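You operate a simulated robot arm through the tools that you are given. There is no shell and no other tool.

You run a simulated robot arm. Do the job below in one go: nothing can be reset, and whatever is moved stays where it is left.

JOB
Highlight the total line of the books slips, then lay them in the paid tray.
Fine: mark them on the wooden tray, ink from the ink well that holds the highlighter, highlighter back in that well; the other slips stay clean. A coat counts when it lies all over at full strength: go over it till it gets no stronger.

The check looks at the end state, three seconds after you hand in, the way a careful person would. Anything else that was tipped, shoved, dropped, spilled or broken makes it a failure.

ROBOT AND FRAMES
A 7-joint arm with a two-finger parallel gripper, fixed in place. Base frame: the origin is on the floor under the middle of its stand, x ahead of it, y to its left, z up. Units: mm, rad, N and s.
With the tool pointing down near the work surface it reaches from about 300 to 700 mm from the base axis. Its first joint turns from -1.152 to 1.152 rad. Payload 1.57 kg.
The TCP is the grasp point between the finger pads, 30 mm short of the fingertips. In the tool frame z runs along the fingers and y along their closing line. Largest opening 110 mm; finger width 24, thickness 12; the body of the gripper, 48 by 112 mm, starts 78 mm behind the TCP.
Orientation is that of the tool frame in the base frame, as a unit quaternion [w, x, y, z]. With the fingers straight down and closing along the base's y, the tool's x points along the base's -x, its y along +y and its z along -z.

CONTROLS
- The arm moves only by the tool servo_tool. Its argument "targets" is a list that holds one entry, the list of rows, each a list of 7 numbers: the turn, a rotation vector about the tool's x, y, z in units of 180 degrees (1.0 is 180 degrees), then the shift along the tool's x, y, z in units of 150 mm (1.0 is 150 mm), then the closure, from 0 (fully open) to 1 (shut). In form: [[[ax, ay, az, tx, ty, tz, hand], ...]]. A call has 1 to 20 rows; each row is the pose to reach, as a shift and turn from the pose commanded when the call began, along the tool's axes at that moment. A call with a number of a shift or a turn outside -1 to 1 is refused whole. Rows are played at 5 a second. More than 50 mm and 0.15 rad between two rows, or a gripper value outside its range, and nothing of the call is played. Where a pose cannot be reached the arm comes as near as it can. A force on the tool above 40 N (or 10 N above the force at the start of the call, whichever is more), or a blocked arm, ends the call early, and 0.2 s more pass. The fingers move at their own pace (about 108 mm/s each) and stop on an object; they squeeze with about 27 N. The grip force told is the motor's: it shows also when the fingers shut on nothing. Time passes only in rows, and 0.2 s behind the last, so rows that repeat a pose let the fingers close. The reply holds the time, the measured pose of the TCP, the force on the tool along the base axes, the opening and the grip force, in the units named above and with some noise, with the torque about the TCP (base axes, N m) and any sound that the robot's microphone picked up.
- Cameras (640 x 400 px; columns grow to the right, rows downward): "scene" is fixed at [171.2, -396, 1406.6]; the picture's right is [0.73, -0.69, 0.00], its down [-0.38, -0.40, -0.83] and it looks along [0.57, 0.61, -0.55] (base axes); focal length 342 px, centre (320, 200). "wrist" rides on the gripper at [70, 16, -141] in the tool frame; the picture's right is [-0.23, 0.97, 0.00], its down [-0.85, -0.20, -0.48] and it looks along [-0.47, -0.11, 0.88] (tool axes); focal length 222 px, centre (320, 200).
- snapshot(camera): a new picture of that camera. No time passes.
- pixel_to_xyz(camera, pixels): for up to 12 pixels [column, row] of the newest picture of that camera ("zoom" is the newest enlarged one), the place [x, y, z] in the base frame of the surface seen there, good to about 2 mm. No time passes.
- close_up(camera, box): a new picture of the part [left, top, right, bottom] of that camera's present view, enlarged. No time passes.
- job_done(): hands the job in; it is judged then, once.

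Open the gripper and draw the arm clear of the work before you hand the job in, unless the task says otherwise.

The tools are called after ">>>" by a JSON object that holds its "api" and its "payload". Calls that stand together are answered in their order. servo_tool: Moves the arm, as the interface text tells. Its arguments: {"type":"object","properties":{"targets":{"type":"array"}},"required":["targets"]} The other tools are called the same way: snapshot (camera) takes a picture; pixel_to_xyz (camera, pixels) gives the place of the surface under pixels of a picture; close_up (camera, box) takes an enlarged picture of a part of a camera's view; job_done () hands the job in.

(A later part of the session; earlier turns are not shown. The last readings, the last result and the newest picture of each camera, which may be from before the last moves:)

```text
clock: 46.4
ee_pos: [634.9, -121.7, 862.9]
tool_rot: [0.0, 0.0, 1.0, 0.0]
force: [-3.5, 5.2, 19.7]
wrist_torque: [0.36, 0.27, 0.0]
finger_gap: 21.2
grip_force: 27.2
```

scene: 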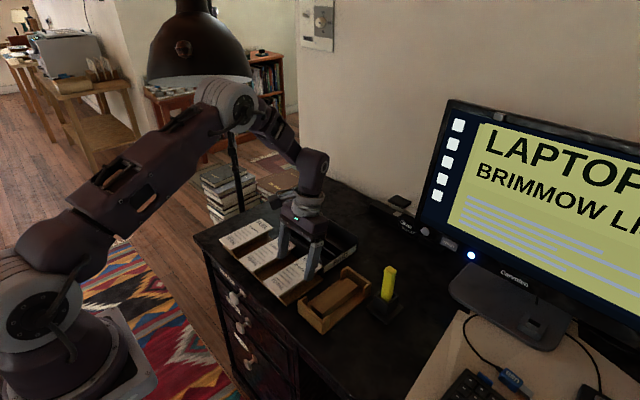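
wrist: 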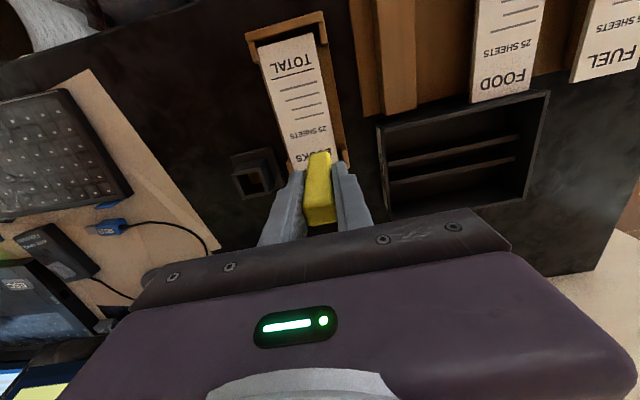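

The tip now presses the ink pad (19.7 N, firm). I ease up 0.4 mm, hold briefly, then lift straight out 75 mm.

>>> {"api": "servo_tool", "payload": {"targets": [[[0, 0, 0, 0, 0, -0.003, 1], [0, 0, 0, 0, 0, -0.003, 1], [0, 0, 0, 0, 0, -0.003, 1], [0, 0, 0, 0, 0, -0.1, 1], [0, 0, 0, 0, 0, -0.2, 1], [0, 0, 0, 0, 0, -0.3, 1], [0, 0, 0, 0, 0, -0.4, 1], [0, 0, 0, 0, 0, -0.505, 1], [0, 0, 0, 0, 0, -0.505, 1]]]}}

>>> {"api": "close_up", "payload": {"camera": "scene", "box": [350, 240, 420, 325]}}

>>> {"api": "close_up", "payload": {"camera": "scene", "box": [370, 250, 400, 290]}}

```text
clock: 48.4
ee_pos: [635.7, -120.7, 939.9]
tool_rot: [0.0, 0.0, 1.0, 0.001]
force: [0.0, 0.3, 0.3]
wrist_torque: [-0.02, 0.02, -0.02]
finger_gap: 21.2
grip_force: 26.9
```

```text
4.71 times, centred on (385, 282) of scene
```

zoom: 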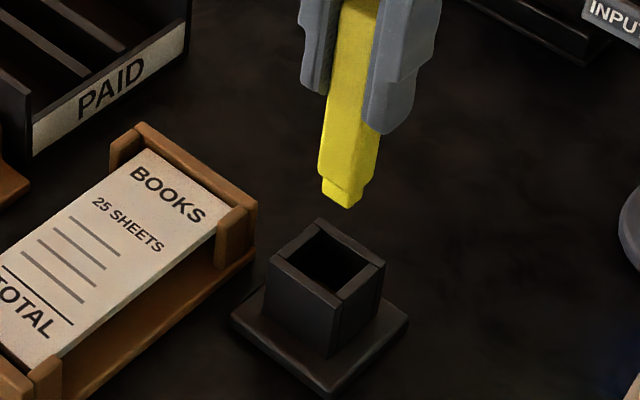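

```text
10.00 times, centred on (385, 270) of scene
```

zoom: 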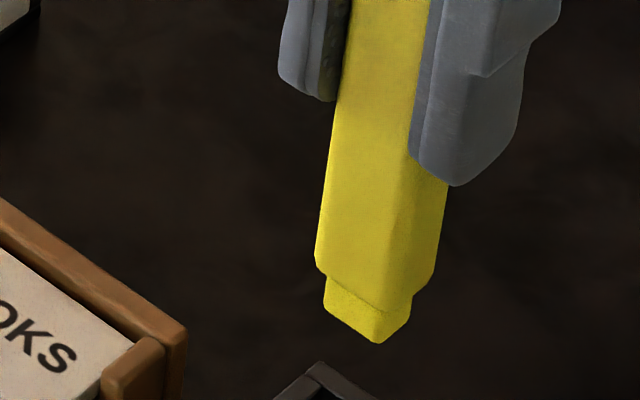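

The tip has turned a brighter yellow: it is inked now. I bring it over the pad's middle, high, to re-measure where the pad lies.

>>> {"api": "servo_tool", "payload": {"targets": [[[0, 0, 0, 0.1, 0.15, 0, 1], [0, 0, 0, 0.21, 0.3, 0, 1], [0, 0, 0, 0.32, 0.45, 0, 1], [0, 0, 0, 0.43, 0.602, 0, 1], [0, 0, 0, 0.43, 0.602, 0, 1]]]}}

>>> {"api": "close_up", "payload": {"camera": "wrist", "box": [250, 50, 370, 130]}}

>>> {"api": "close_up", "payload": {"camera": "scene", "box": [315, 275, 375, 320]}}

```text
clock: 49.6
ee_pos: [568.6, -29.4, 939.7]
tool_rot: [0.0, 0.001, 1.0, 0.0]
force: [-0.6, -0.8, 0.5]
wrist_torque: [0.03, 0.0, 0.0]
finger_gap: 20.7
grip_force: 27.0
```

```text
5.00 times, centred on (310, 90) of wrist
```

zoom: 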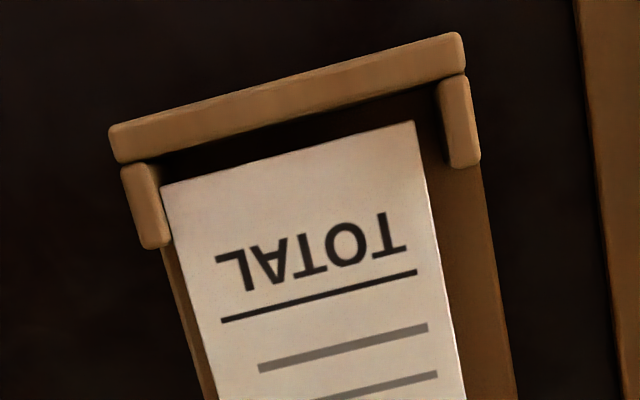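

```text
8.89 times, centred on (345, 298) of scene
```

zoom: 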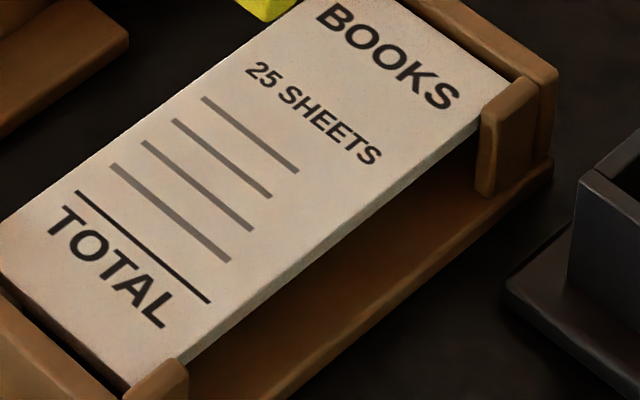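

The pad now rests against the right tab. I measure its corners, text and rule again from this wrist enlargement.

>>> {"api": "close_up", "payload": {"camera": "wrist", "box": [250, 50, 370, 130]}}

>>> {"api": "pixel_to_xyz", "payload": {"camera": "zoom", "pixels": [[166, 190], [410, 126], [290, 156], [224, 320], [415, 272], [220, 258], [380, 215], [400, 248], [245, 288], [205, 340], [448, 340], [300, 300]]}}

```text
5.00 times, centred on (310, 90) of wrist
```

zoom: 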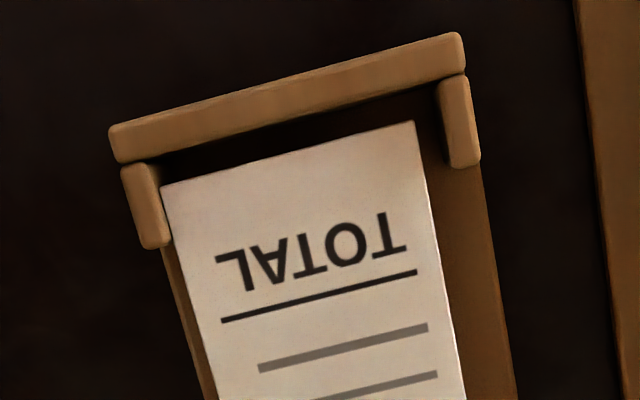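

```text
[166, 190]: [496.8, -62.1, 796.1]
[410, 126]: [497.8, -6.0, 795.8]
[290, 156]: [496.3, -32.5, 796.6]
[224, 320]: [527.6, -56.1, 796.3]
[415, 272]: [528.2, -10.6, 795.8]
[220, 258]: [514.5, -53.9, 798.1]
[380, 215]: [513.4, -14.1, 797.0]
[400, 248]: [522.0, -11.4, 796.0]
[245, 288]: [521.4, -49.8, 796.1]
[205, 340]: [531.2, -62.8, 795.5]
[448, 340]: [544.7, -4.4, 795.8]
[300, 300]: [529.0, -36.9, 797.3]
```

Pad now spans y -62.5…-5.5, text x 514–523, rule x≈528. I bring the inked tip over the word's middle and approach the paper.

>>> {"api": "servo_tool", "payload": {"targets": [[[0, 0, 0, 0.17, 0, 0, 1], [0, 0, 0, 0.3467, 0, 0, 1], [0, 0, 0, 0.3467, 0, 0.12, 1], [0, 0, 0, 0.3467, 0, 0.24, 1], [0, 0, 0, 0.3467, 0, 0.34, 1], [0, 0, 0, 0.3467, 0, 0.34, 1]]]}}

>>> {"api": "servo_tool", "payload": {"targets": [[[0, 0, 0, 0, 0, 0.005, 1], [0, 0, 0, 0, 0, 0.01, 1], [0, 0, 0, 0, 0, 0.01, 1]]]}}

>>> {"api": "servo_tool", "payload": {"targets": [[[0, 0, 0, 0, 0, 0.002, 1], [0, 0, 0, 0, 0, 0.0033, 1], [0, 0, 0, 0, 0, 0.0033, 1]]]}}

```text
clock: 51.0
ee_pos: [518.8, -31.5, 885.4]
tool_rot: [0.0, -0.001, 1.0, -0.001]
force: [-0.4, -0.2, 1.9]
wrist_torque: [0.04, 0.05, -0.02]
finger_gap: 21.1
grip_force: 26.8
```

```text
clock: 51.8
ee_pos: [518.4, -31.4, 885.0]
tool_rot: [0.001, 0.0, 1.0, 0.0]
force: [-0.7, -0.1, 0.4]
wrist_torque: [0.07, 0.02, 0.0]
finger_gap: 20.8
grip_force: 27.1
```

```text
clock: 52.6
ee_pos: [519.5, -31.5, 883.9]
tool_rot: [-0.001, -0.001, 1.0, 0.0]
force: [0.3, 2.1, 4.6]
wrist_torque: [0.18, 0.05, -0.02]
finger_gap: 21.3
grip_force: 27.0
```

Contact at 4.6 N (z≈884). I ease 0.2 mm, stroke toward the right edge against the tab, then lift and look.

>>> {"api": "servo_tool", "payload": {"targets": [[[0, 0, 0, 0, 0, -0.0013, 1], [0, 0, 0, 0, -0.03, -0.0013, 1], [0, 0, 0, 0, -0.06, -0.0013, 1], [0, 0, 0, 0, -0.09, -0.0013, 1], [0, 0, 0, 0, -0.12, -0.0013, 1], [0, 0, 0, 0, -0.15, -0.0013, 1], [0, 0, 0, 0, -0.15, -0.0013, 1]]]}}

>>> {"api": "servo_tool", "payload": {"targets": [[[0, 0, 0, 0, 0, -0.05, 1], [0, 0, 0, 0, 0, -0.1, 1], [0, 0, 0, -0.15, 0, -0.2, 1], [0, 0, 0, -0.3, 0, -0.3, 1], [0, 0, 0, -0.3, 0, -0.3, 1]]]}}

>>> {"api": "close_up", "payload": {"camera": "scene", "box": [315, 275, 375, 320]}}

>>> {"api": "close_up", "payload": {"camera": "wrist", "box": [250, 50, 400, 150]}}

```text
clock: 54.2
ee_pos: [519.5, -54.1, 884.2]
tool_rot: [0.0, 0.0, 1.0, 0.0]
force: [0.2, 0.1, -0.9]
wrist_torque: [0.04, -0.01, 0.0]
finger_gap: 21.0
grip_force: 27.2
```

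```text
clock: 55.4
ee_pos: [564.7, -56.2, 928.8]
tool_rot: [0.0, 0.001, 1.0, 0.0]
force: [0.6, 0.1, 0.4]
wrist_torque: [0.02, 0.0, 0.0]
finger_gap: 20.9
grip_force: 27.6
```

```text
8.89 times, centred on (345, 298) of scene
```

zoom: 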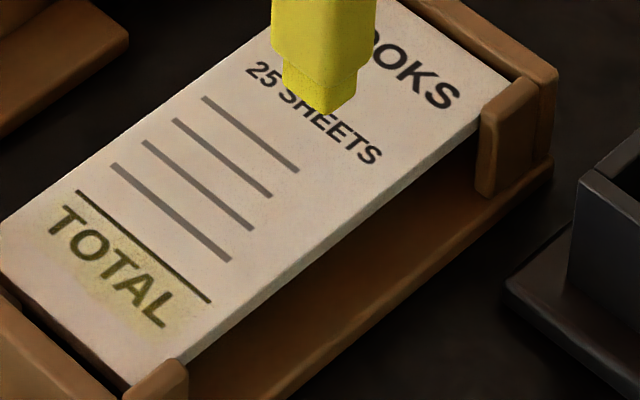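

```text
4.00 times, centred on (325, 100) of wrist
```

zoom: 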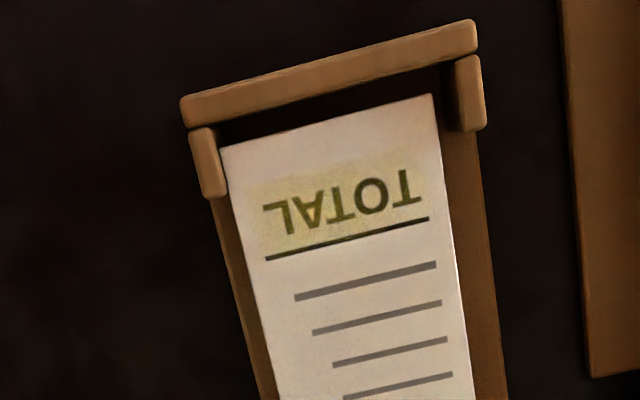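

A pale yellow band now lies over TOTAL up to the rule: inking works. I measure the band's extent to plan full, even passes.

>>> {"api": "close_up", "payload": {"camera": "wrist", "box": [270, 70, 370, 130]}}

>>> {"api": "pixel_to_xyz", "payload": {"camera": "zoom", "pixels": [[130, 230], [320, 185], [400, 160], [190, 335], [450, 275], [430, 190], [440, 240], [110, 260], [120, 300]]}}

```text
6.40 times, centred on (320, 100) of wrist
```

zoom: 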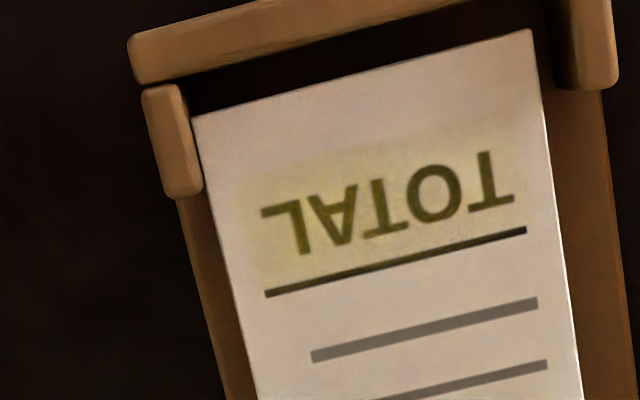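

```text
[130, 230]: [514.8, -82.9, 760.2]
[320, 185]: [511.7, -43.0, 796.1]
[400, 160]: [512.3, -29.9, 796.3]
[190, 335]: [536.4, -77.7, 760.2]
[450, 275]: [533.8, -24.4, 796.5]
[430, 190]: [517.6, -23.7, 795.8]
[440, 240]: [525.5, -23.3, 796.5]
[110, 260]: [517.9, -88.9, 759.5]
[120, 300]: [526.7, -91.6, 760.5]
```

The band covers roughly x 509–528, y -58…-10. I set the tip down at the left end of the band, on a line slightly nearer the pad's edge, and make a full stroke to the right, then lift and come back to the start.

>>> {"api": "servo_tool", "payload": {"targets": [[[0, 0, 0, 0.16, 0.13, 0.05, 1], [0, 0, 0, 0.32, 0.27, 0.1, 1], [0, 0, 0, 0.32, 0.27, 0.2, 1], [0, 0, 0, 0.32, 0.27, 0.2677, 1], [0, 0, 0, 0.32, 0.27, 0.29, 1], [0, 0, 0, 0.32, 0.27, 0.3017, 1], [0, 0, 0, 0.32, 0.27, 0.3017, 1]]]}}

>>> {"api": "servo_tool", "payload": {"targets": [[[0, 0, 0, 0, -0.04, 0, 1], [0, 0, 0, 0, -0.08, 0, 1], [0, 0, 0, 0, -0.12, 0, 1], [0, 0, 0, 0, -0.16, 0, 1], [0, 0, 0, 0, -0.2, 0, 1], [0, 0, 0, 0, -0.24, 0, 1], [0, 0, 0, 0, -0.28, 0, 1], [0, 0, 0, 0, -0.28, -0.04, 1], [0, 0, 0, -0.015, -0.14, -0.04, 1], [0, 0, 0, -0.033, 0, -0.04, 1], [0, 0, 0, -0.033, 0, -0.01, 1], [0, 0, 0, -0.033, 0, 0, 1], [0, 0, 0, -0.033, 0, 0, 1]]]}}

>>> {"api": "close_up", "payload": {"camera": "scene", "box": [315, 275, 375, 320]}}

```text
clock: 57.0
ee_pos: [515.1, -13.2, 884.5]
tool_rot: [0.0, 0.0, 1.0, -0.001]
force: [-1.3, 0.0, 4.3]
wrist_torque: [-0.04, 0.05, 0.0]
finger_gap: 21.2
grip_force: 26.9
```

```text
clock: 59.8
ee_pos: [521.7, -13.0, 885.2]
tool_rot: [0.0, 0.0, 1.0, 0.001]
force: [0.8, 0.1, 3.5]
wrist_torque: [-0.05, -0.08, 0.0]
finger_gap: 20.8
grip_force: 27.1
```

```text
8.89 times, centred on (345, 298) of scene
```

zoom: 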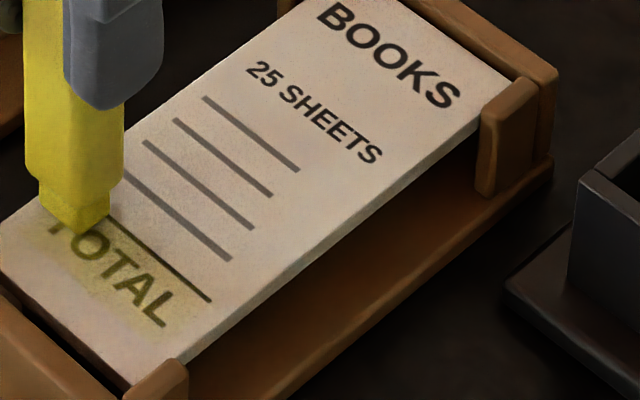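

Contact 3.5 N at the start of the second line and the tint grows. I make the second line's stroke, come back to the first line and stroke it again.

>>> {"api": "servo_tool", "payload": {"targets": [[[0, 0, 0, 0, -0.04, 0, 1], [0, 0, 0, 0, -0.08, 0, 1], [0, 0, 0, 0, -0.12, 0, 1], [0, 0, 0, 0, -0.16, 0, 1], [0, 0, 0, 0, -0.2, 0, 1], [0, 0, 0, 0, -0.24, 0, 1], [0, 0, 0, 0, -0.28, 0, 1], [0, 0, 0, 0, -0.28, -0.04, 1], [0, 0, 0, 0.015, -0.14, -0.04, 1], [0, 0, 0, 0.033, 0, -0.04, 1], [0, 0, 0, 0.033, 0, -0.01, 1], [0, 0, 0, 0.033, 0, 0, 1], [0, 0, 0, 0.033, 0, 0, 1]]]}}

>>> {"api": "servo_tool", "payload": {"targets": [[[0, 0, 0, 0, -0.04, 0, 1], [0, 0, 0, 0, -0.08, 0, 1], [0, 0, 0, 0, -0.12, 0, 1], [0, 0, 0, 0, -0.16, 0, 1], [0, 0, 0, 0, -0.2, 0, 1], [0, 0, 0, 0, -0.24, 0, 1], [0, 0, 0, 0, -0.28, 0, 1], [0, 0, 0, 0, -0.28, -0.04, 1], [0, 0, 0, -0.1, -0.28, -0.15, 1], [0, 0, 0, -0.3, -0.28, -0.3, 1], [0, 0, 0, -0.3, -0.28, -0.3, 1]]]}}

>>> {"api": "close_up", "payload": {"camera": "scene", "box": [315, 275, 375, 320]}}

>>> {"api": "close_up", "payload": {"camera": "wrist", "box": [270, 70, 370, 130]}}

```text
clock: 62.6
ee_pos: [516.1, -12.3, 883.8]
tool_rot: [0.0, 0.0, 1.0, 0.0]
force: [-0.9, 0.5, 4.9]
wrist_torque: [0.08, 0.07, -0.03]
finger_gap: 21.1
grip_force: 27.3
```

```text
clock: 65.0
ee_pos: [561.8, -52.6, 929.4]
tool_rot: [0.0, 0.001, 1.0, 0.0]
force: [0.4, 0.9, -0.6]
wrist_torque: [-0.02, 0.02, 0.01]
finger_gap: 20.9
grip_force: 27.1
```

```text
8.89 times, centred on (345, 298) of scene
```

zoom: 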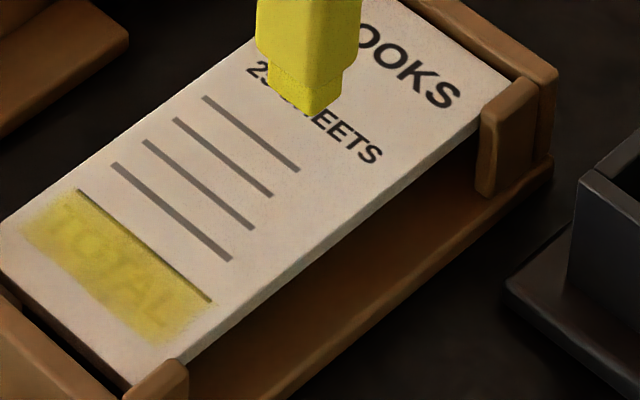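

```text
6.40 times, centred on (320, 100) of wrist
```

zoom: 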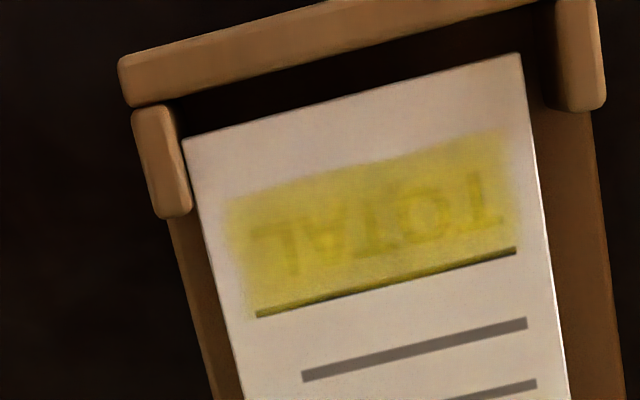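

The band is now clearly yellow below the rule, a bit weaker at the right end. I measure its near edge and make more passes, including one nearer the pad's edge.

>>> {"api": "pixel_to_xyz", "payload": {"camera": "zoom", "pixels": [[230, 200], [370, 165], [500, 135], [260, 312], [515, 250], [240, 260], [515, 190], [190, 140], [516, 58]]}}

>>> {"api": "servo_tool", "payload": {"targets": [[[0, 0, 0, 0.17, 0.14, 0.05, 1], [0, 0, 0, 0.3333, 0.28, 0.1, 1], [0, 0, 0, 0.3333, 0.28, 0.2, 1], [0, 0, 0, 0.3333, 0.28, 0.27, 1], [0, 0, 0, 0.3333, 0.28, 0.29, 1], [0, 0, 0, 0.3333, 0.28, 0.3, 1], [0, 0, 0, 0.3333, 0.24, 0.3, 1], [0, 0, 0, 0.3333, 0.2, 0.3, 1], [0, 0, 0, 0.3333, 0.16, 0.3, 1], [0, 0, 0, 0.3333, 0.12, 0.3, 1], [0, 0, 0, 0.3333, 0.08, 0.3, 1], [0, 0, 0, 0.3333, 0.04, 0.3, 1], [0, 0, 0, 0.3333, 0, 0.3, 1], [0, 0, 0, 0.3333, 0, 0.26, 1], [0, 0, 0, 0.3, 0.14, 0.26, 1], [0, 0, 0, 0.28, 0.28, 0.26, 1], [0, 0, 0, 0.28, 0.28, 0.29, 1], [0, 0, 0, 0.28, 0.28, 0.3, 1], [0, 0, 0, 0.28, 0.28, 0.3, 1]]]}}

>>> {"api": "servo_tool", "payload": {"targets": [[[0, 0, 0, 0, -0.04, 0, 1], [0, 0, 0, 0, -0.08, 0, 1], [0, 0, 0, 0, -0.12, 0, 1], [0, 0, 0, 0, -0.16, 0, 1], [0, 0, 0, 0, -0.2, 0, 1], [0, 0, 0, 0, -0.24, 0, 1], [0, 0, 0, 0, -0.28, 0, 1], [0, 0, 0, 0, -0.28, -0.04, 1], [0, 0, 0, -0.1, -0.28, -0.15, 1], [0, 0, 0, -0.28, -0.28, -0.3, 1], [0, 0, 0, -0.28, -0.28, -0.3, 1]]]}}

>>> {"api": "close_up", "payload": {"camera": "scene", "box": [315, 275, 375, 320]}}

>>> {"api": "close_up", "payload": {"camera": "wrist", "box": [270, 70, 370, 130]}}

```text
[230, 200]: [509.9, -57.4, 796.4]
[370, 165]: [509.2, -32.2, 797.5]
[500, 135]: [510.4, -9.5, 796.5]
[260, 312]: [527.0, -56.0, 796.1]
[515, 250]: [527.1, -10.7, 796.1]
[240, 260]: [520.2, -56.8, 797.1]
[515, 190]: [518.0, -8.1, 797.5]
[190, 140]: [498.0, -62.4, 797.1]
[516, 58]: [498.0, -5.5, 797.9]
```

```text
clock: 69.0
ee_pos: [519.5, -12.4, 885.7]
tool_rot: [0.0, 0.0, 1.0, 0.0]
force: [0.3, -0.5, -0.7]
wrist_torque: [0.02, -0.03, -0.01]
finger_gap: 21.0
grip_force: 27.4
```

```text
clock: 71.4
ee_pos: [559.6, -52.4, 929.9]
tool_rot: [0.0, 0.002, 1.0, 0.0]
force: [0.1, 0.9, -0.9]
wrist_torque: [-0.03, 0.02, 0.01]
finger_gap: 21.1
grip_force: 27.2
```

```text
8.89 times, centred on (345, 298) of scene
```

zoom: 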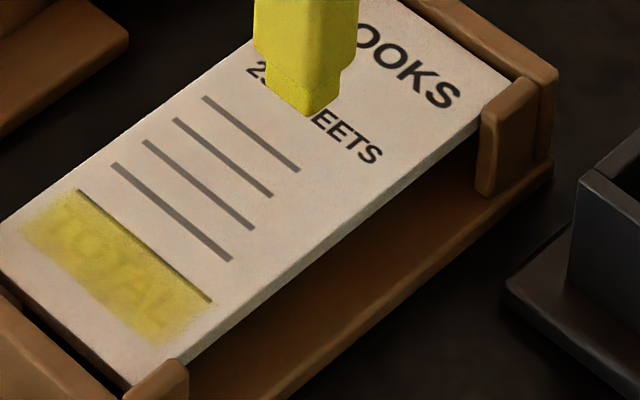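

```text
6.40 times, centred on (320, 100) of wrist
```

zoom: 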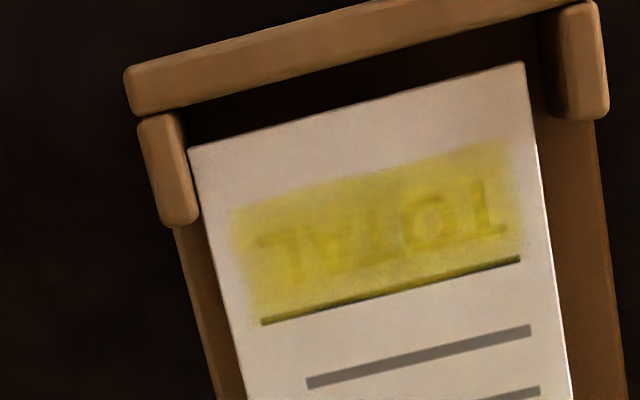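

The band spans x 509.5–527, y -57.5…-9; the last pass added little and contact was light. I go back to re-dip the tip for fresh ink.

>>> {"api": "servo_tool", "payload": {"targets": [[[0, 0, 0, -0.12, -0.11, -0.054, 1], [0, 0, 0, -0.25, -0.22, -0.054, 1], [0, 0, 0, -0.37, -0.33, -0.054, 1], [0, 0, 0, -0.4967, -0.442, -0.054, 1], [0, 0, 0, -0.4967, -0.442, -0.054, 1], [0, 0, 0, -0.4967, -0.442, -0.054, 1]]]}}

>>> {"api": "close_up", "payload": {"camera": "scene", "box": [350, 240, 420, 325]}}

>>> {"api": "close_up", "payload": {"camera": "wrist", "box": [240, 90, 400, 220]}}

```text
clock: 72.8
ee_pos: [634.7, -120.3, 936.0]
tool_rot: [0.001, 0.0, 1.0, 0.0]
force: [0.6, -0.4, -0.8]
wrist_torque: [0.01, 0.01, -0.02]
finger_gap: 20.9
grip_force: 26.3
```

```text
4.71 times, centred on (385, 282) of scene
```

zoom: 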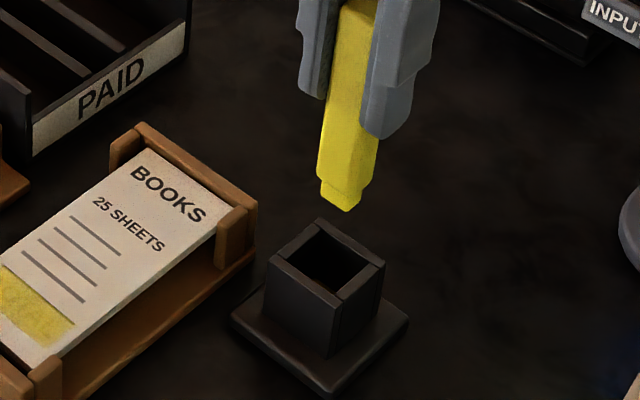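

```text
3.08 times, centred on (320, 155) of wrist
```

zoom: 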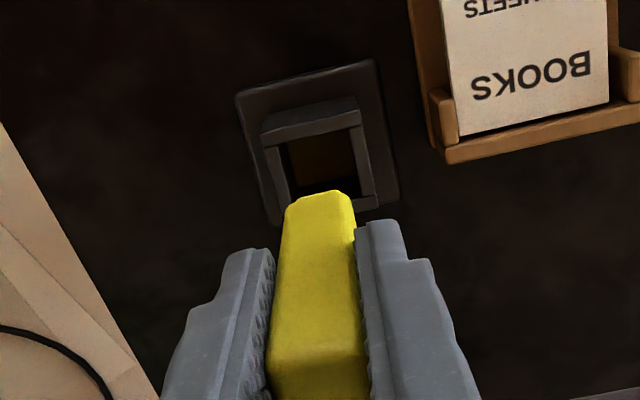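

The pen is aligned with the well again. I descend into it, then step gently to contact.

>>> {"api": "servo_tool", "payload": {"targets": [[[0, 0, 0, 0, 0, 0.1, 1], [0, 0, 0, 0, 0, 0.2, 1], [0, 0, 0, 0, 0, 0.3, 1], [0, 0, 0, 0, 0, 0.4, 1], [0, 0, 0, 0, 0, 0.46, 1], [0, 0, 0, 0, 0, 0.49, 1], [0, 0, 0, 0, 0, 0.5, 1], [0, 0, 0, 0, 0, 0.5, 1]]]}}

>>> {"api": "servo_tool", "payload": {"targets": [[[0, 0, 0, 0, 0, 0.0023, 1], [0, 0, 0, 0, 0, 0.0023, 1]]]}}

```text
clock: 74.6
ee_pos: [633.2, -121.4, 862.3]
tool_rot: [0.001, -0.001, 1.0, -0.001]
force: [-1.0, 1.1, 6.5]
wrist_torque: [0.08, 0.07, 0.03]
finger_gap: 21.0
grip_force: 26.8
```

```text
clock: 75.2
ee_pos: [634.8, -122.0, 862.0]
tool_rot: [0.0, 0.0, 1.0, 0.0]
force: [-3.3, -0.1, 10.5]
wrist_torque: [-0.04, 0.23, 0.0]
finger_gap: 21.1
grip_force: 26.6
```

The tip presses on the ink pad at 10 N. I hold it a moment, then lift straight out.

>>> {"api": "servo_tool", "payload": {"targets": [[[0, 0, 0, 0, 0, 0, 1], [0, 0, 0, 0, 0, 0, 1], [0, 0, 0, 0, 0, -0.1, 1], [0, 0, 0, 0, 0, -0.2, 1], [0, 0, 0, 0, 0, -0.3, 1], [0, 0, 0, 0, 0, -0.4, 1], [0, 0, 0, 0, 0, -0.5, 1], [0, 0, 0, 0, 0, -0.5, 1]]]}}

>>> {"api": "close_up", "payload": {"camera": "scene", "box": [370, 250, 400, 290]}}

```text
clock: 77.0
ee_pos: [637.0, -120.8, 936.5]
tool_rot: [-0.001, 0.0, 1.0, 0.0]
force: [-1.2, 0.5, -0.8]
wrist_torque: [-0.01, 0.01, 0.0]
finger_gap: 20.9
grip_force: 27.4
```

```text
10.00 times, centred on (385, 270) of scene
```

zoom: 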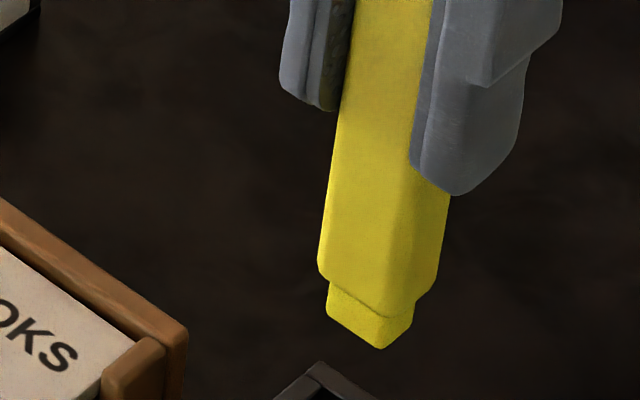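

Tip freshly inked (bright). I return to the band's left end on the nearer line (TCP x=514) and set down.

>>> {"api": "servo_tool", "payload": {"targets": [[[0, 0, 0, 0.16, 0.145, 0, 1], [0, 0, 0, 0.32, 0.29, 0, 1], [0, 0, 0, 0.48, 0.435, 0, 1], [0, 0, 0, 0.64, 0.58, 0, 1], [0, 0, 0, 0.8033, 0.722, 0, 1], [0, 0, 0, 0.8033, 0.722, 0.12, 1], [0, 0, 0, 0.8033, 0.722, 0.24, 1], [0, 0, 0, 0.8033, 0.722, 0.311, 1], [0, 0, 0, 0.8033, 0.722, 0.335, 1], [0, 0, 0, 0.8033, 0.722, 0.352, 1], [0, 0, 0, 0.8033, 0.722, 0.352, 1]]]}}

>>> {"api": "close_up", "payload": {"camera": "scene", "box": [315, 275, 375, 320]}}

```text
clock: 79.4
ee_pos: [514.4, -12.9, 885.0]
tool_rot: [0.0, 0.0, 1.0, 0.0]
force: [0.4, -0.7, 0.6]
wrist_torque: [0.03, 0.0, 0.0]
finger_gap: 21.0
grip_force: 26.8
```

```text
8.89 times, centred on (345, 298) of scene
```

zoom: 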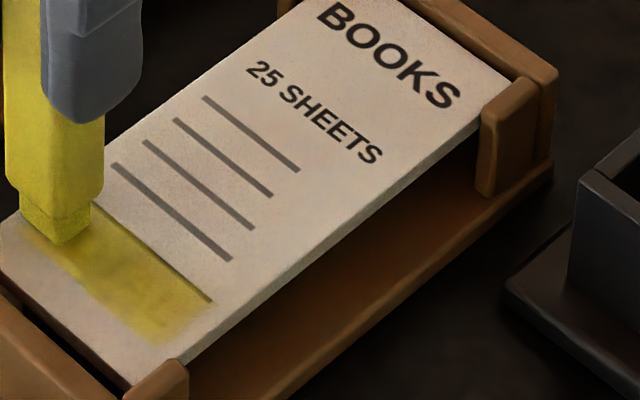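

Only 0.6 N here, so I lower 0.3 mm for contact and then stroke to the right, return lifted, and set down on the second line (TCP x=518.5).

>>> {"api": "servo_tool", "payload": {"targets": [[[0, 0, 0, 0, 0, 0.002, 1], [0, 0, 0, 0, 0, 0.002, 1]]]}}

>>> {"api": "servo_tool", "payload": {"targets": [[[0, 0, 0, 0, -0.03, 0, 1], [0, 0, 0, 0, -0.06, 0, 1], [0, 0, 0, 0, -0.09, 0, 1], [0, 0, 0, 0, -0.12, 0, 1], [0, 0, 0, 0, -0.15, 0, 1], [0, 0, 0, 0, -0.18, 0, 1], [0, 0, 0, 0, -0.21, 0, 1], [0, 0, 0, 0, -0.24, 0, 1], [0, 0, 0, 0, -0.27, 0, 1], [0, 0, 0, 0, -0.285, 0, 1], [0, 0, 0, 0, -0.285, -0.04, 1], [0, 0, 0, -0.015, -0.14, -0.04, 1], [0, 0, 0, -0.03, 0, -0.04, 1], [0, 0, 0, -0.03, 0, -0.01, 1], [0, 0, 0, -0.03, 0, 0, 1], [0, 0, 0, -0.03, 0, 0, 1]]]}}

>>> {"api": "close_up", "payload": {"camera": "scene", "box": [315, 275, 375, 320]}}

```text
clock: 80.0
ee_pos: [514.9, -12.2, 884.3]
tool_rot: [0.001, 0.0, 1.0, 0.0]
force: [0.3, 0.4, -0.6]
wrist_torque: [0.02, -0.01, 0.02]
finger_gap: 21.4
grip_force: 26.8
```

```text
clock: 83.4
ee_pos: [519.1, -13.0, 884.5]
tool_rot: [0.001, 0.0, 1.0, 0.0]
force: [-0.3, 0.1, 2.0]
wrist_torque: [0.03, -0.01, 0.0]
finger_gap: 20.9
grip_force: 26.7
```

```text
8.89 times, centred on (345, 298) of scene
```

zoom: 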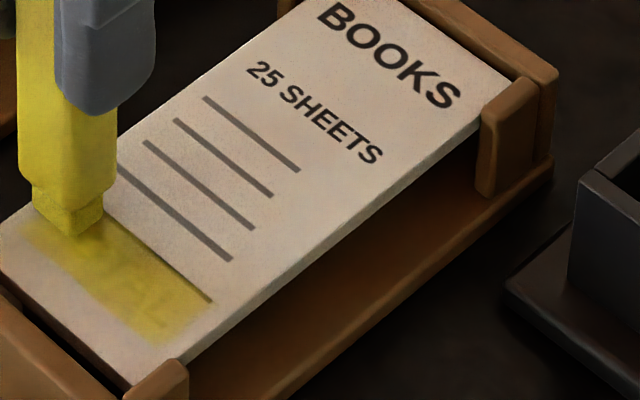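

Contact is 2 N now. I lower another 0.3 mm and stroke this second line, then lift away to inspect.

>>> {"api": "servo_tool", "payload": {"targets": [[[0, 0, 0, 0, 0, 0.002, 1], [0, 0, 0, 0, -0.03, 0.002, 1], [0, 0, 0, 0, -0.06, 0.002, 1], [0, 0, 0, 0, -0.09, 0.002, 1], [0, 0, 0, 0, -0.12, 0.002, 1], [0, 0, 0, 0, -0.15, 0.002, 1], [0, 0, 0, 0, -0.18, 0.002, 1], [0, 0, 0, 0, -0.21, 0.002, 1], [0, 0, 0, 0, -0.24, 0.002, 1], [0, 0, 0, 0, -0.27, 0.002, 1], [0, 0, 0, 0, -0.285, 0.002, 1], [0, 0, 0, 0, -0.285, 0.002, 1]]]}}

>>> {"api": "servo_tool", "payload": {"targets": [[[0, 0, 0, 0, 0, -0.05, 1], [0, 0, 0, -0.1, 0, -0.15, 1], [0, 0, 0, -0.3, 0, -0.3, 1], [0, 0, 0, -0.3, 0, -0.3, 1]]]}}

>>> {"api": "close_up", "payload": {"camera": "scene", "box": [315, 275, 375, 320]}}

>>> {"api": "close_up", "payload": {"camera": "wrist", "box": [270, 70, 370, 130]}}

```text
clock: 86.0
ee_pos: [519.8, -55.7, 884.6]
tool_rot: [0.0, 0.0, 1.0, 0.0]
force: [0.0, 0.0, 0.6]
wrist_torque: [0.0, -0.04, 0.03]
finger_gap: 21.3
grip_force: 26.6
```

```text
clock: 87.0
ee_pos: [563.4, -57.5, 929.7]
tool_rot: [0.0, 0.0, 1.0, 0.0]
force: [-0.3, -0.1, -0.2]
wrist_torque: [-0.01, 0.01, 0.01]
finger_gap: 21.1
grip_force: 27.0
```

```text
8.89 times, centred on (345, 298) of scene
```

zoom: 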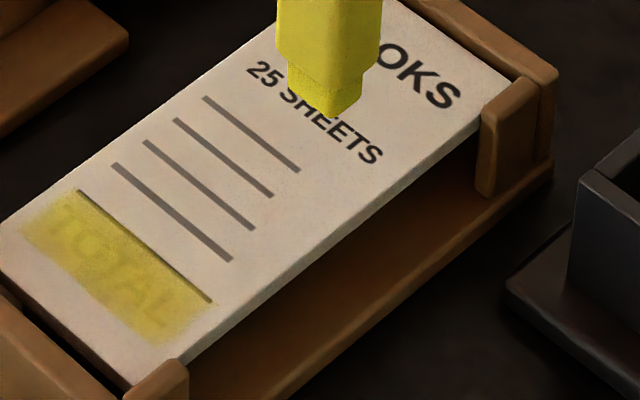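

```text
6.40 times, centred on (320, 100) of wrist
```

zoom: 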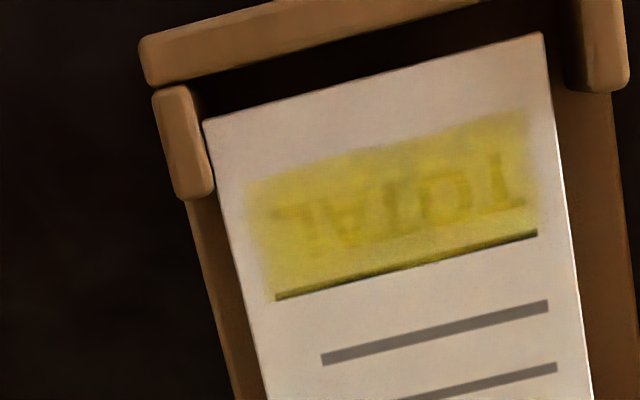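

The band looks near saturated, but the right (L) end fades softly. I zoom closer on both ends to compare.

>>> {"api": "close_up", "payload": {"camera": "wrist", "box": [300, 82, 330, 122]}}

>>> {"api": "close_up", "payload": {"camera": "wrist", "box": [330, 75, 360, 115]}}

>>> {"api": "close_up", "payload": {"camera": "scene", "box": [310, 290, 345, 318]}}

```text
10.00 times, centred on (315, 102) of wrist
```

zoom: 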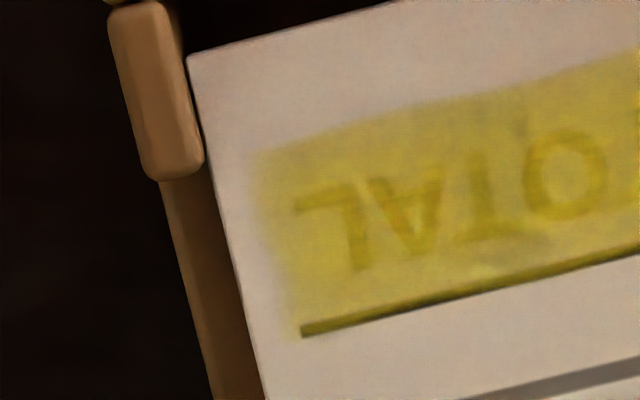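

```text
10.00 times, centred on (345, 95) of wrist
```

zoom: 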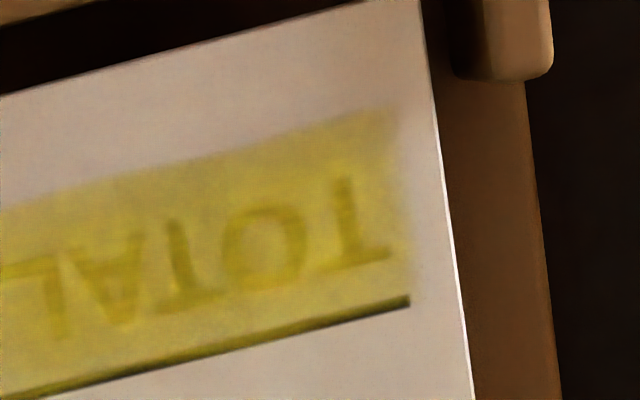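

```text
14.29 times, centred on (328, 304) of scene
```

zoom: 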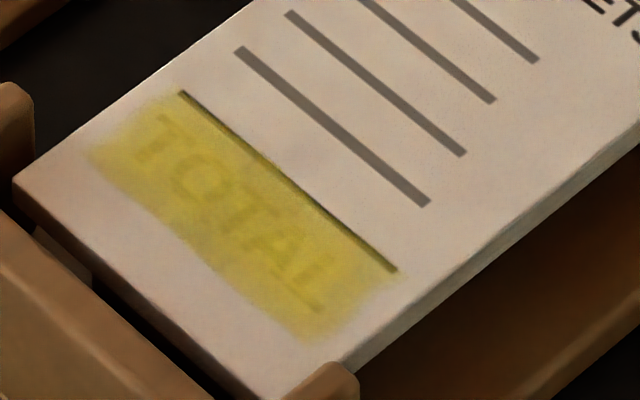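

The band is quite even with only soft borders. I run another full set of passes (lines TCP x=512, 516.5, 521) to see whether it still gets stronger.

>>> {"api": "servo_tool", "payload": {"targets": [[[0, 0, 0, 0.17, 0.14, 0.05, 1], [0, 0, 0, 0.3433, 0.2917, 0.1, 1], [0, 0, 0, 0.3433, 0.2917, 0.2, 1], [0, 0, 0, 0.3433, 0.2917, 0.27, 1], [0, 0, 0, 0.3433, 0.2917, 0.29, 1], [0, 0, 0, 0.3433, 0.2917, 0.3003, 1], [0, 0, 0, 0.3433, 0.2917, 0.3003, 1]]]}}

>>> {"api": "servo_tool", "payload": {"targets": [[[0, 0, 0, 0, -0.03, 0, 1], [0, 0, 0, 0, -0.06, 0, 1], [0, 0, 0, 0, -0.09, 0, 1], [0, 0, 0, 0, -0.12, 0, 1], [0, 0, 0, 0, -0.15, 0, 1], [0, 0, 0, 0, -0.18, 0, 1], [0, 0, 0, 0, -0.21, 0, 1], [0, 0, 0, 0, -0.24, 0, 1], [0, 0, 0, 0, -0.27, 0, 1], [0, 0, 0, 0, -0.295, 0, 1], [0, 0, 0, 0, -0.295, -0.04, 1], [0, 0, 0, -0.015, -0.14, -0.04, 1], [0, 0, 0, -0.03, 0, -0.04, 1], [0, 0, 0, -0.03, 0, -0.01, 1], [0, 0, 0, -0.03, 0, 0, 1], [0, 0, 0, -0.03, 0, 0, 1]]]}}

>>> {"api": "servo_tool", "payload": {"targets": [[[0, 0, 0, 0, -0.03, 0, 1], [0, 0, 0, 0, -0.06, 0, 1], [0, 0, 0, 0, -0.09, 0, 1], [0, 0, 0, 0, -0.12, 0, 1], [0, 0, 0, 0, -0.15, 0, 1], [0, 0, 0, 0, -0.18, 0, 1], [0, 0, 0, 0, -0.21, 0, 1], [0, 0, 0, 0, -0.24, 0, 1], [0, 0, 0, 0, -0.27, 0, 1], [0, 0, 0, 0, -0.295, 0, 1], [0, 0, 0, 0, -0.295, -0.04, 1], [0, 0, 0, -0.015, -0.14, -0.04, 1], [0, 0, 0, -0.03, 0, -0.04, 1], [0, 0, 0, -0.03, 0, -0.01, 1], [0, 0, 0, -0.03, 0, 0, 1], [0, 0, 0, -0.03, 0, 0, 1]]]}}

>>> {"api": "close_up", "payload": {"camera": "scene", "box": [310, 285, 355, 318]}}

```text
clock: 88.6
ee_pos: [513.3, -11.1, 883.3]
tool_rot: [0.001, 0.0, 1.0, -0.001]
force: [-1.0, 0.7, 13.8]
wrist_torque: [-0.02, 0.16, 0.02]
finger_gap: 21.0
grip_force: 26.7
```

```text
clock: 92.0
ee_pos: [516.4, -11.5, 883.2]
tool_rot: [-0.001, -0.001, 1.0, 0.0]
force: [-1.1, 1.0, 5.2]
wrist_torque: [0.03, 0.1, -0.03]
finger_gap: 21.1
grip_force: 26.6
```

```text
clock: 95.4
ee_pos: [522.9, -12.4, 884.3]
tool_rot: [0.001, 0.0, 1.0, -0.001]
force: [-0.2, -0.6, 8.0]
wrist_torque: [-0.04, -0.02, 0.02]
finger_gap: 21.1
grip_force: 26.9
```

```text
12.12 times, centred on (332, 302) of scene
```

zoom: 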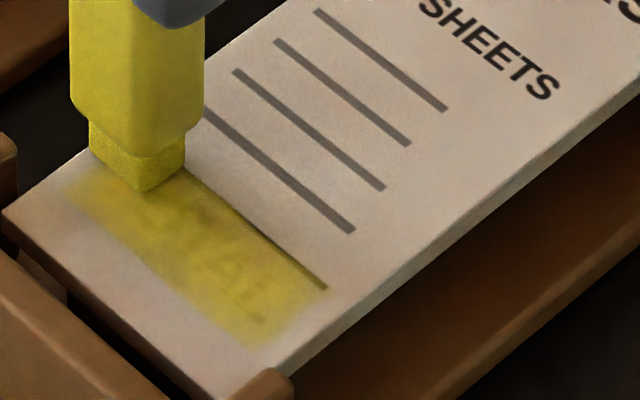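

Contact is firm here (8 N), so I ease 0.3 mm for the third line, then lift off and inspect.

>>> {"api": "servo_tool", "payload": {"targets": [[[0, 0, 0, 0, -0.03, -0.002, 1], [0, 0, 0, 0, -0.06, -0.002, 1], [0, 0, 0, 0, -0.09, -0.002, 1], [0, 0, 0, 0, -0.12, -0.002, 1], [0, 0, 0, 0, -0.15, -0.002, 1], [0, 0, 0, 0, -0.18, -0.002, 1], [0, 0, 0, 0, -0.21, -0.002, 1], [0, 0, 0, 0, -0.24, -0.002, 1], [0, 0, 0, 0, -0.27, -0.002, 1], [0, 0, 0, 0, -0.295, -0.002, 1], [0, 0, 0, 0, -0.295, -0.05, 1], [0, 0, 0, -0.1, -0.295, -0.15, 1], [0, 0, 0, -0.3, -0.295, -0.3, 1], [0, 0, 0, -0.3, -0.295, -0.3, 1]]]}}

>>> {"api": "close_up", "payload": {"camera": "wrist", "box": [270, 70, 370, 130]}}

>>> {"api": "close_up", "payload": {"camera": "scene", "box": [310, 290, 345, 318]}}

>>> {"api": "close_up", "payload": {"camera": "scene", "box": [315, 275, 375, 320]}}

```text
clock: 98.4
ee_pos: [569.0, -58.4, 930.1]
tool_rot: [0.001, 0.0, 1.0, -0.001]
force: [0.0, 0.2, 0.0]
wrist_torque: [-0.02, 0.0, 0.01]
finger_gap: 21.0
grip_force: 27.0
```

```text
6.40 times, centred on (320, 100) of wrist
```

zoom: 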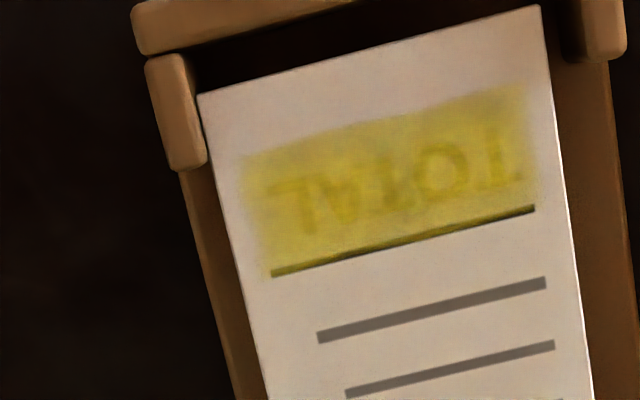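

```text
14.29 times, centred on (328, 304) of scene
```

zoom: 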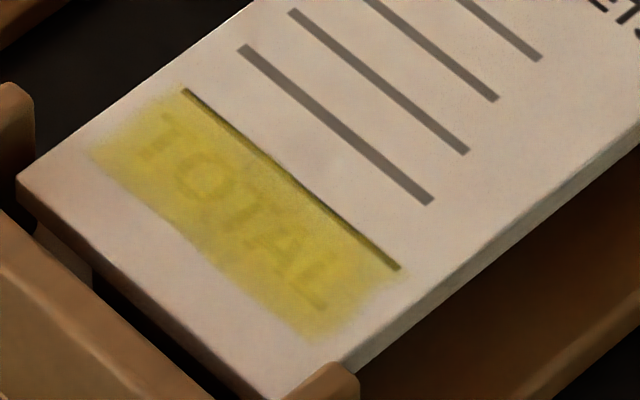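

```text
8.89 times, centred on (345, 298) of scene
```

zoom: 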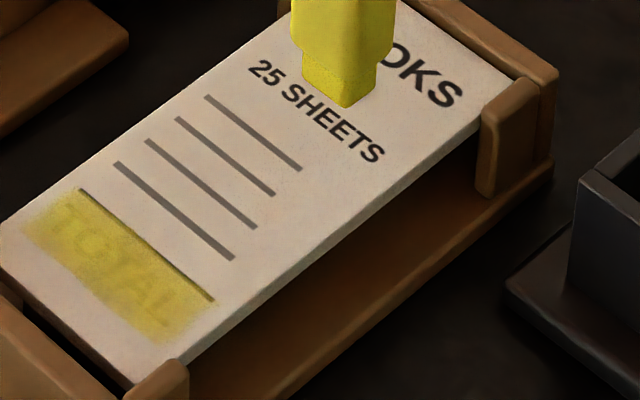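

The band looks the same as before this set, so it is at or near full strength. To be certain I dip once more and do a final verifying set.

>>> {"api": "servo_tool", "payload": {"targets": [[[0, 0, 0, -0.11, -0.11, -0.0587, 1], [0, 0, 0, -0.23, -0.22, -0.0587, 1], [0, 0, 0, -0.35, -0.33, -0.0587, 1], [0, 0, 0, -0.4567, -0.4337, -0.0587, 1], [0, 0, 0, -0.4567, -0.4337, -0.0587, 1], [0, 0, 0, -0.4567, -0.4337, -0.0587, 1]]]}}

>>> {"api": "close_up", "payload": {"camera": "scene", "box": [350, 240, 420, 325]}}

>>> {"api": "close_up", "payload": {"camera": "wrist", "box": [240, 90, 400, 220]}}

```text
clock: 99.8
ee_pos: [635.9, -121.8, 938.0]
tool_rot: [0.0, 0.0, 1.0, -0.001]
force: [-0.4, -0.3, 0.4]
wrist_torque: [0.01, 0.01, 0.02]
finger_gap: 21.3
grip_force: 26.8
```

```text
4.71 times, centred on (385, 282) of scene
```

zoom: 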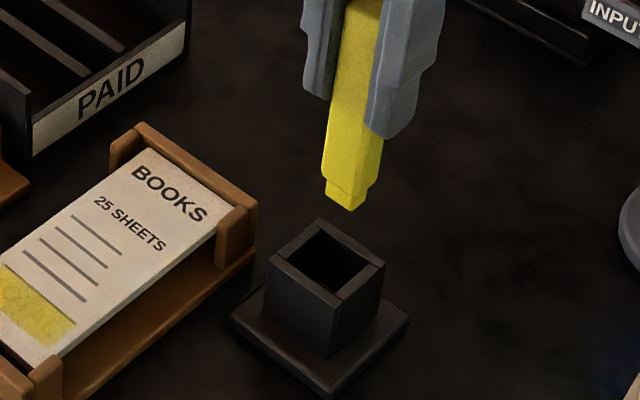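

```text
3.08 times, centred on (320, 155) of wrist
```

zoom: 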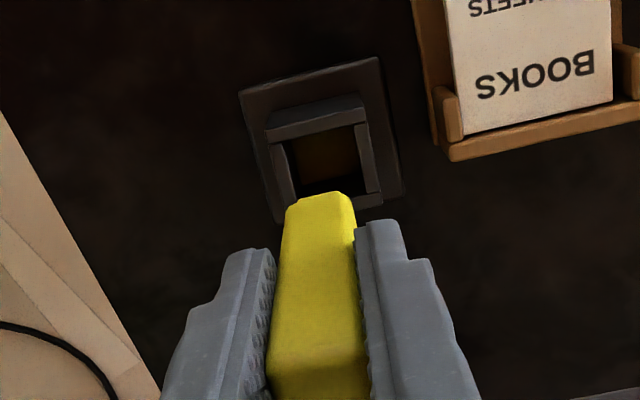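

The tip looks a bit duller, aligned over the well. I dip it again.

>>> {"api": "servo_tool", "payload": {"targets": [[[0, 0, 0, 0, 0, 0.1, 1], [0, 0, 0, 0, 0, 0.2, 1], [0, 0, 0, 0, 0, 0.3, 1], [0, 0, 0, 0, 0, 0.4, 1], [0, 0, 0, 0, 0, 0.46, 1], [0, 0, 0, 0, 0, 0.49, 1], [0, 0, 0, 0, 0, 0.498, 1], [0, 0, 0, 0, 0, 0.498, 1]]]}}

>>> {"api": "servo_tool", "payload": {"targets": [[[0, 0, 0, 0, 0, 0.002, 1], [0, 0, 0, 0, 0, 0.004, 1], [0, 0, 0, 0, 0, 0.004, 1]]]}}

```text
clock: 101.6
ee_pos: [634.7, -121.3, 862.8]
tool_rot: [0.0, 0.0, 1.0, 0.0]
force: [-1.0, 0.4, -0.5]
wrist_torque: [0.02, 0.0, 0.01]
finger_gap: 21.4
grip_force: 26.5
```

```text
clock: 102.4
ee_pos: [635.9, -121.1, 863.5]
tool_rot: [0.0, 0.0, 1.0, 0.0]
force: [-0.5, 0.5, 0.1]
wrist_torque: [0.0, 0.0, -0.03]
finger_gap: 21.1
grip_force: 27.0
```

No contact force yet; I lower another 0.6 mm.

>>> {"api": "servo_tool", "payload": {"targets": [[[0, 0, 0, 0, 0, 0.002, 1], [0, 0, 0, 0, 0, 0.004, 1], [0, 0, 0, 0, 0, 0.004, 1]]]}}

```text
clock: 103.2
ee_pos: [633.6, -123.7, 861.0]
tool_rot: [0.0, 0.001, 1.0, 0.0]
force: [0.0, -0.8, -1.2]
wrist_torque: [-0.01, 0.0, 0.01]
finger_gap: 21.1
grip_force: 27.4
```

Still free; another 0.6 mm.

>>> {"api": "servo_tool", "payload": {"targets": [[[0, 0, 0, 0, 0, 0.002, 1], [0, 0, 0, 0, 0, 0.004, 1], [0, 0, 0, 0, 0, 0.004, 1]]]}}

```text
clock: 104.0
ee_pos: [635.2, -120.8, 861.6]
tool_rot: [0.0, 0.0, 1.0, -0.001]
force: [-5.4, -3.0, 13.2]
wrist_torque: [-0.28, 0.35, -0.02]
finger_gap: 21.0
grip_force: 27.0
```

The tip presses the ink pad (13 N). I lift straight out to the same height as before.

>>> {"api": "servo_tool", "payload": {"targets": [[[0, 0, 0, 0, 0, 0, 1], [0, 0, 0, 0, 0, 0, 1], [0, 0, 0, 0, 0, -0.1, 1], [0, 0, 0, 0, 0, -0.2, 1], [0, 0, 0, 0, 0, -0.3, 1], [0, 0, 0, 0, 0, -0.4, 1], [0, 0, 0, 0, 0, -0.51, 1], [0, 0, 0, 0, 0, -0.51, 1]]]}}

>>> {"api": "close_up", "payload": {"camera": "scene", "box": [370, 250, 400, 290]}}

```text
clock: 105.8
ee_pos: [636.0, -121.1, 938.2]
tool_rot: [-0.001, 0.0, 1.0, 0.0]
force: [0.8, -0.3, -0.2]
wrist_torque: [-0.02, 0.03, 0.02]
finger_gap: 21.0
grip_force: 27.3
```

```text
10.00 times, centred on (385, 270) of scene
```

zoom: 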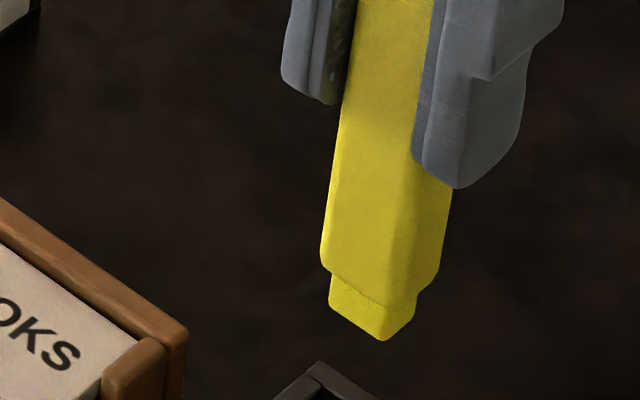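

Tip bright again. I go back for the verification set, setting down at TCP x=513, left end.

>>> {"api": "servo_tool", "payload": {"targets": [[[0, 0, 0, 0.16, 0.145, 0, 1], [0, 0, 0, 0.32, 0.29, 0, 1], [0, 0, 0, 0.48, 0.435, 0, 1], [0, 0, 0, 0.64, 0.58, 0, 1], [0, 0, 0, 0.81, 0.7287, 0, 1], [0, 0, 0, 0.81, 0.7287, 0.12, 1], [0, 0, 0, 0.81, 0.7287, 0.24, 1], [0, 0, 0, 0.81, 0.7287, 0.32, 1], [0, 0, 0, 0.81, 0.7287, 0.345, 1], [0, 0, 0, 0.81, 0.7287, 0.358, 1], [0, 0, 0, 0.81, 0.7287, 0.358, 1]]]}}

```text
clock: 108.2
ee_pos: [513.0, -9.8, 883.8]
tool_rot: [0.0, 0.0, 1.0, -0.001]
force: [-0.2, 0.1, 1.3]
wrist_torque: [0.01, 0.03, -0.01]
finger_gap: 21.1
grip_force: 26.8
```

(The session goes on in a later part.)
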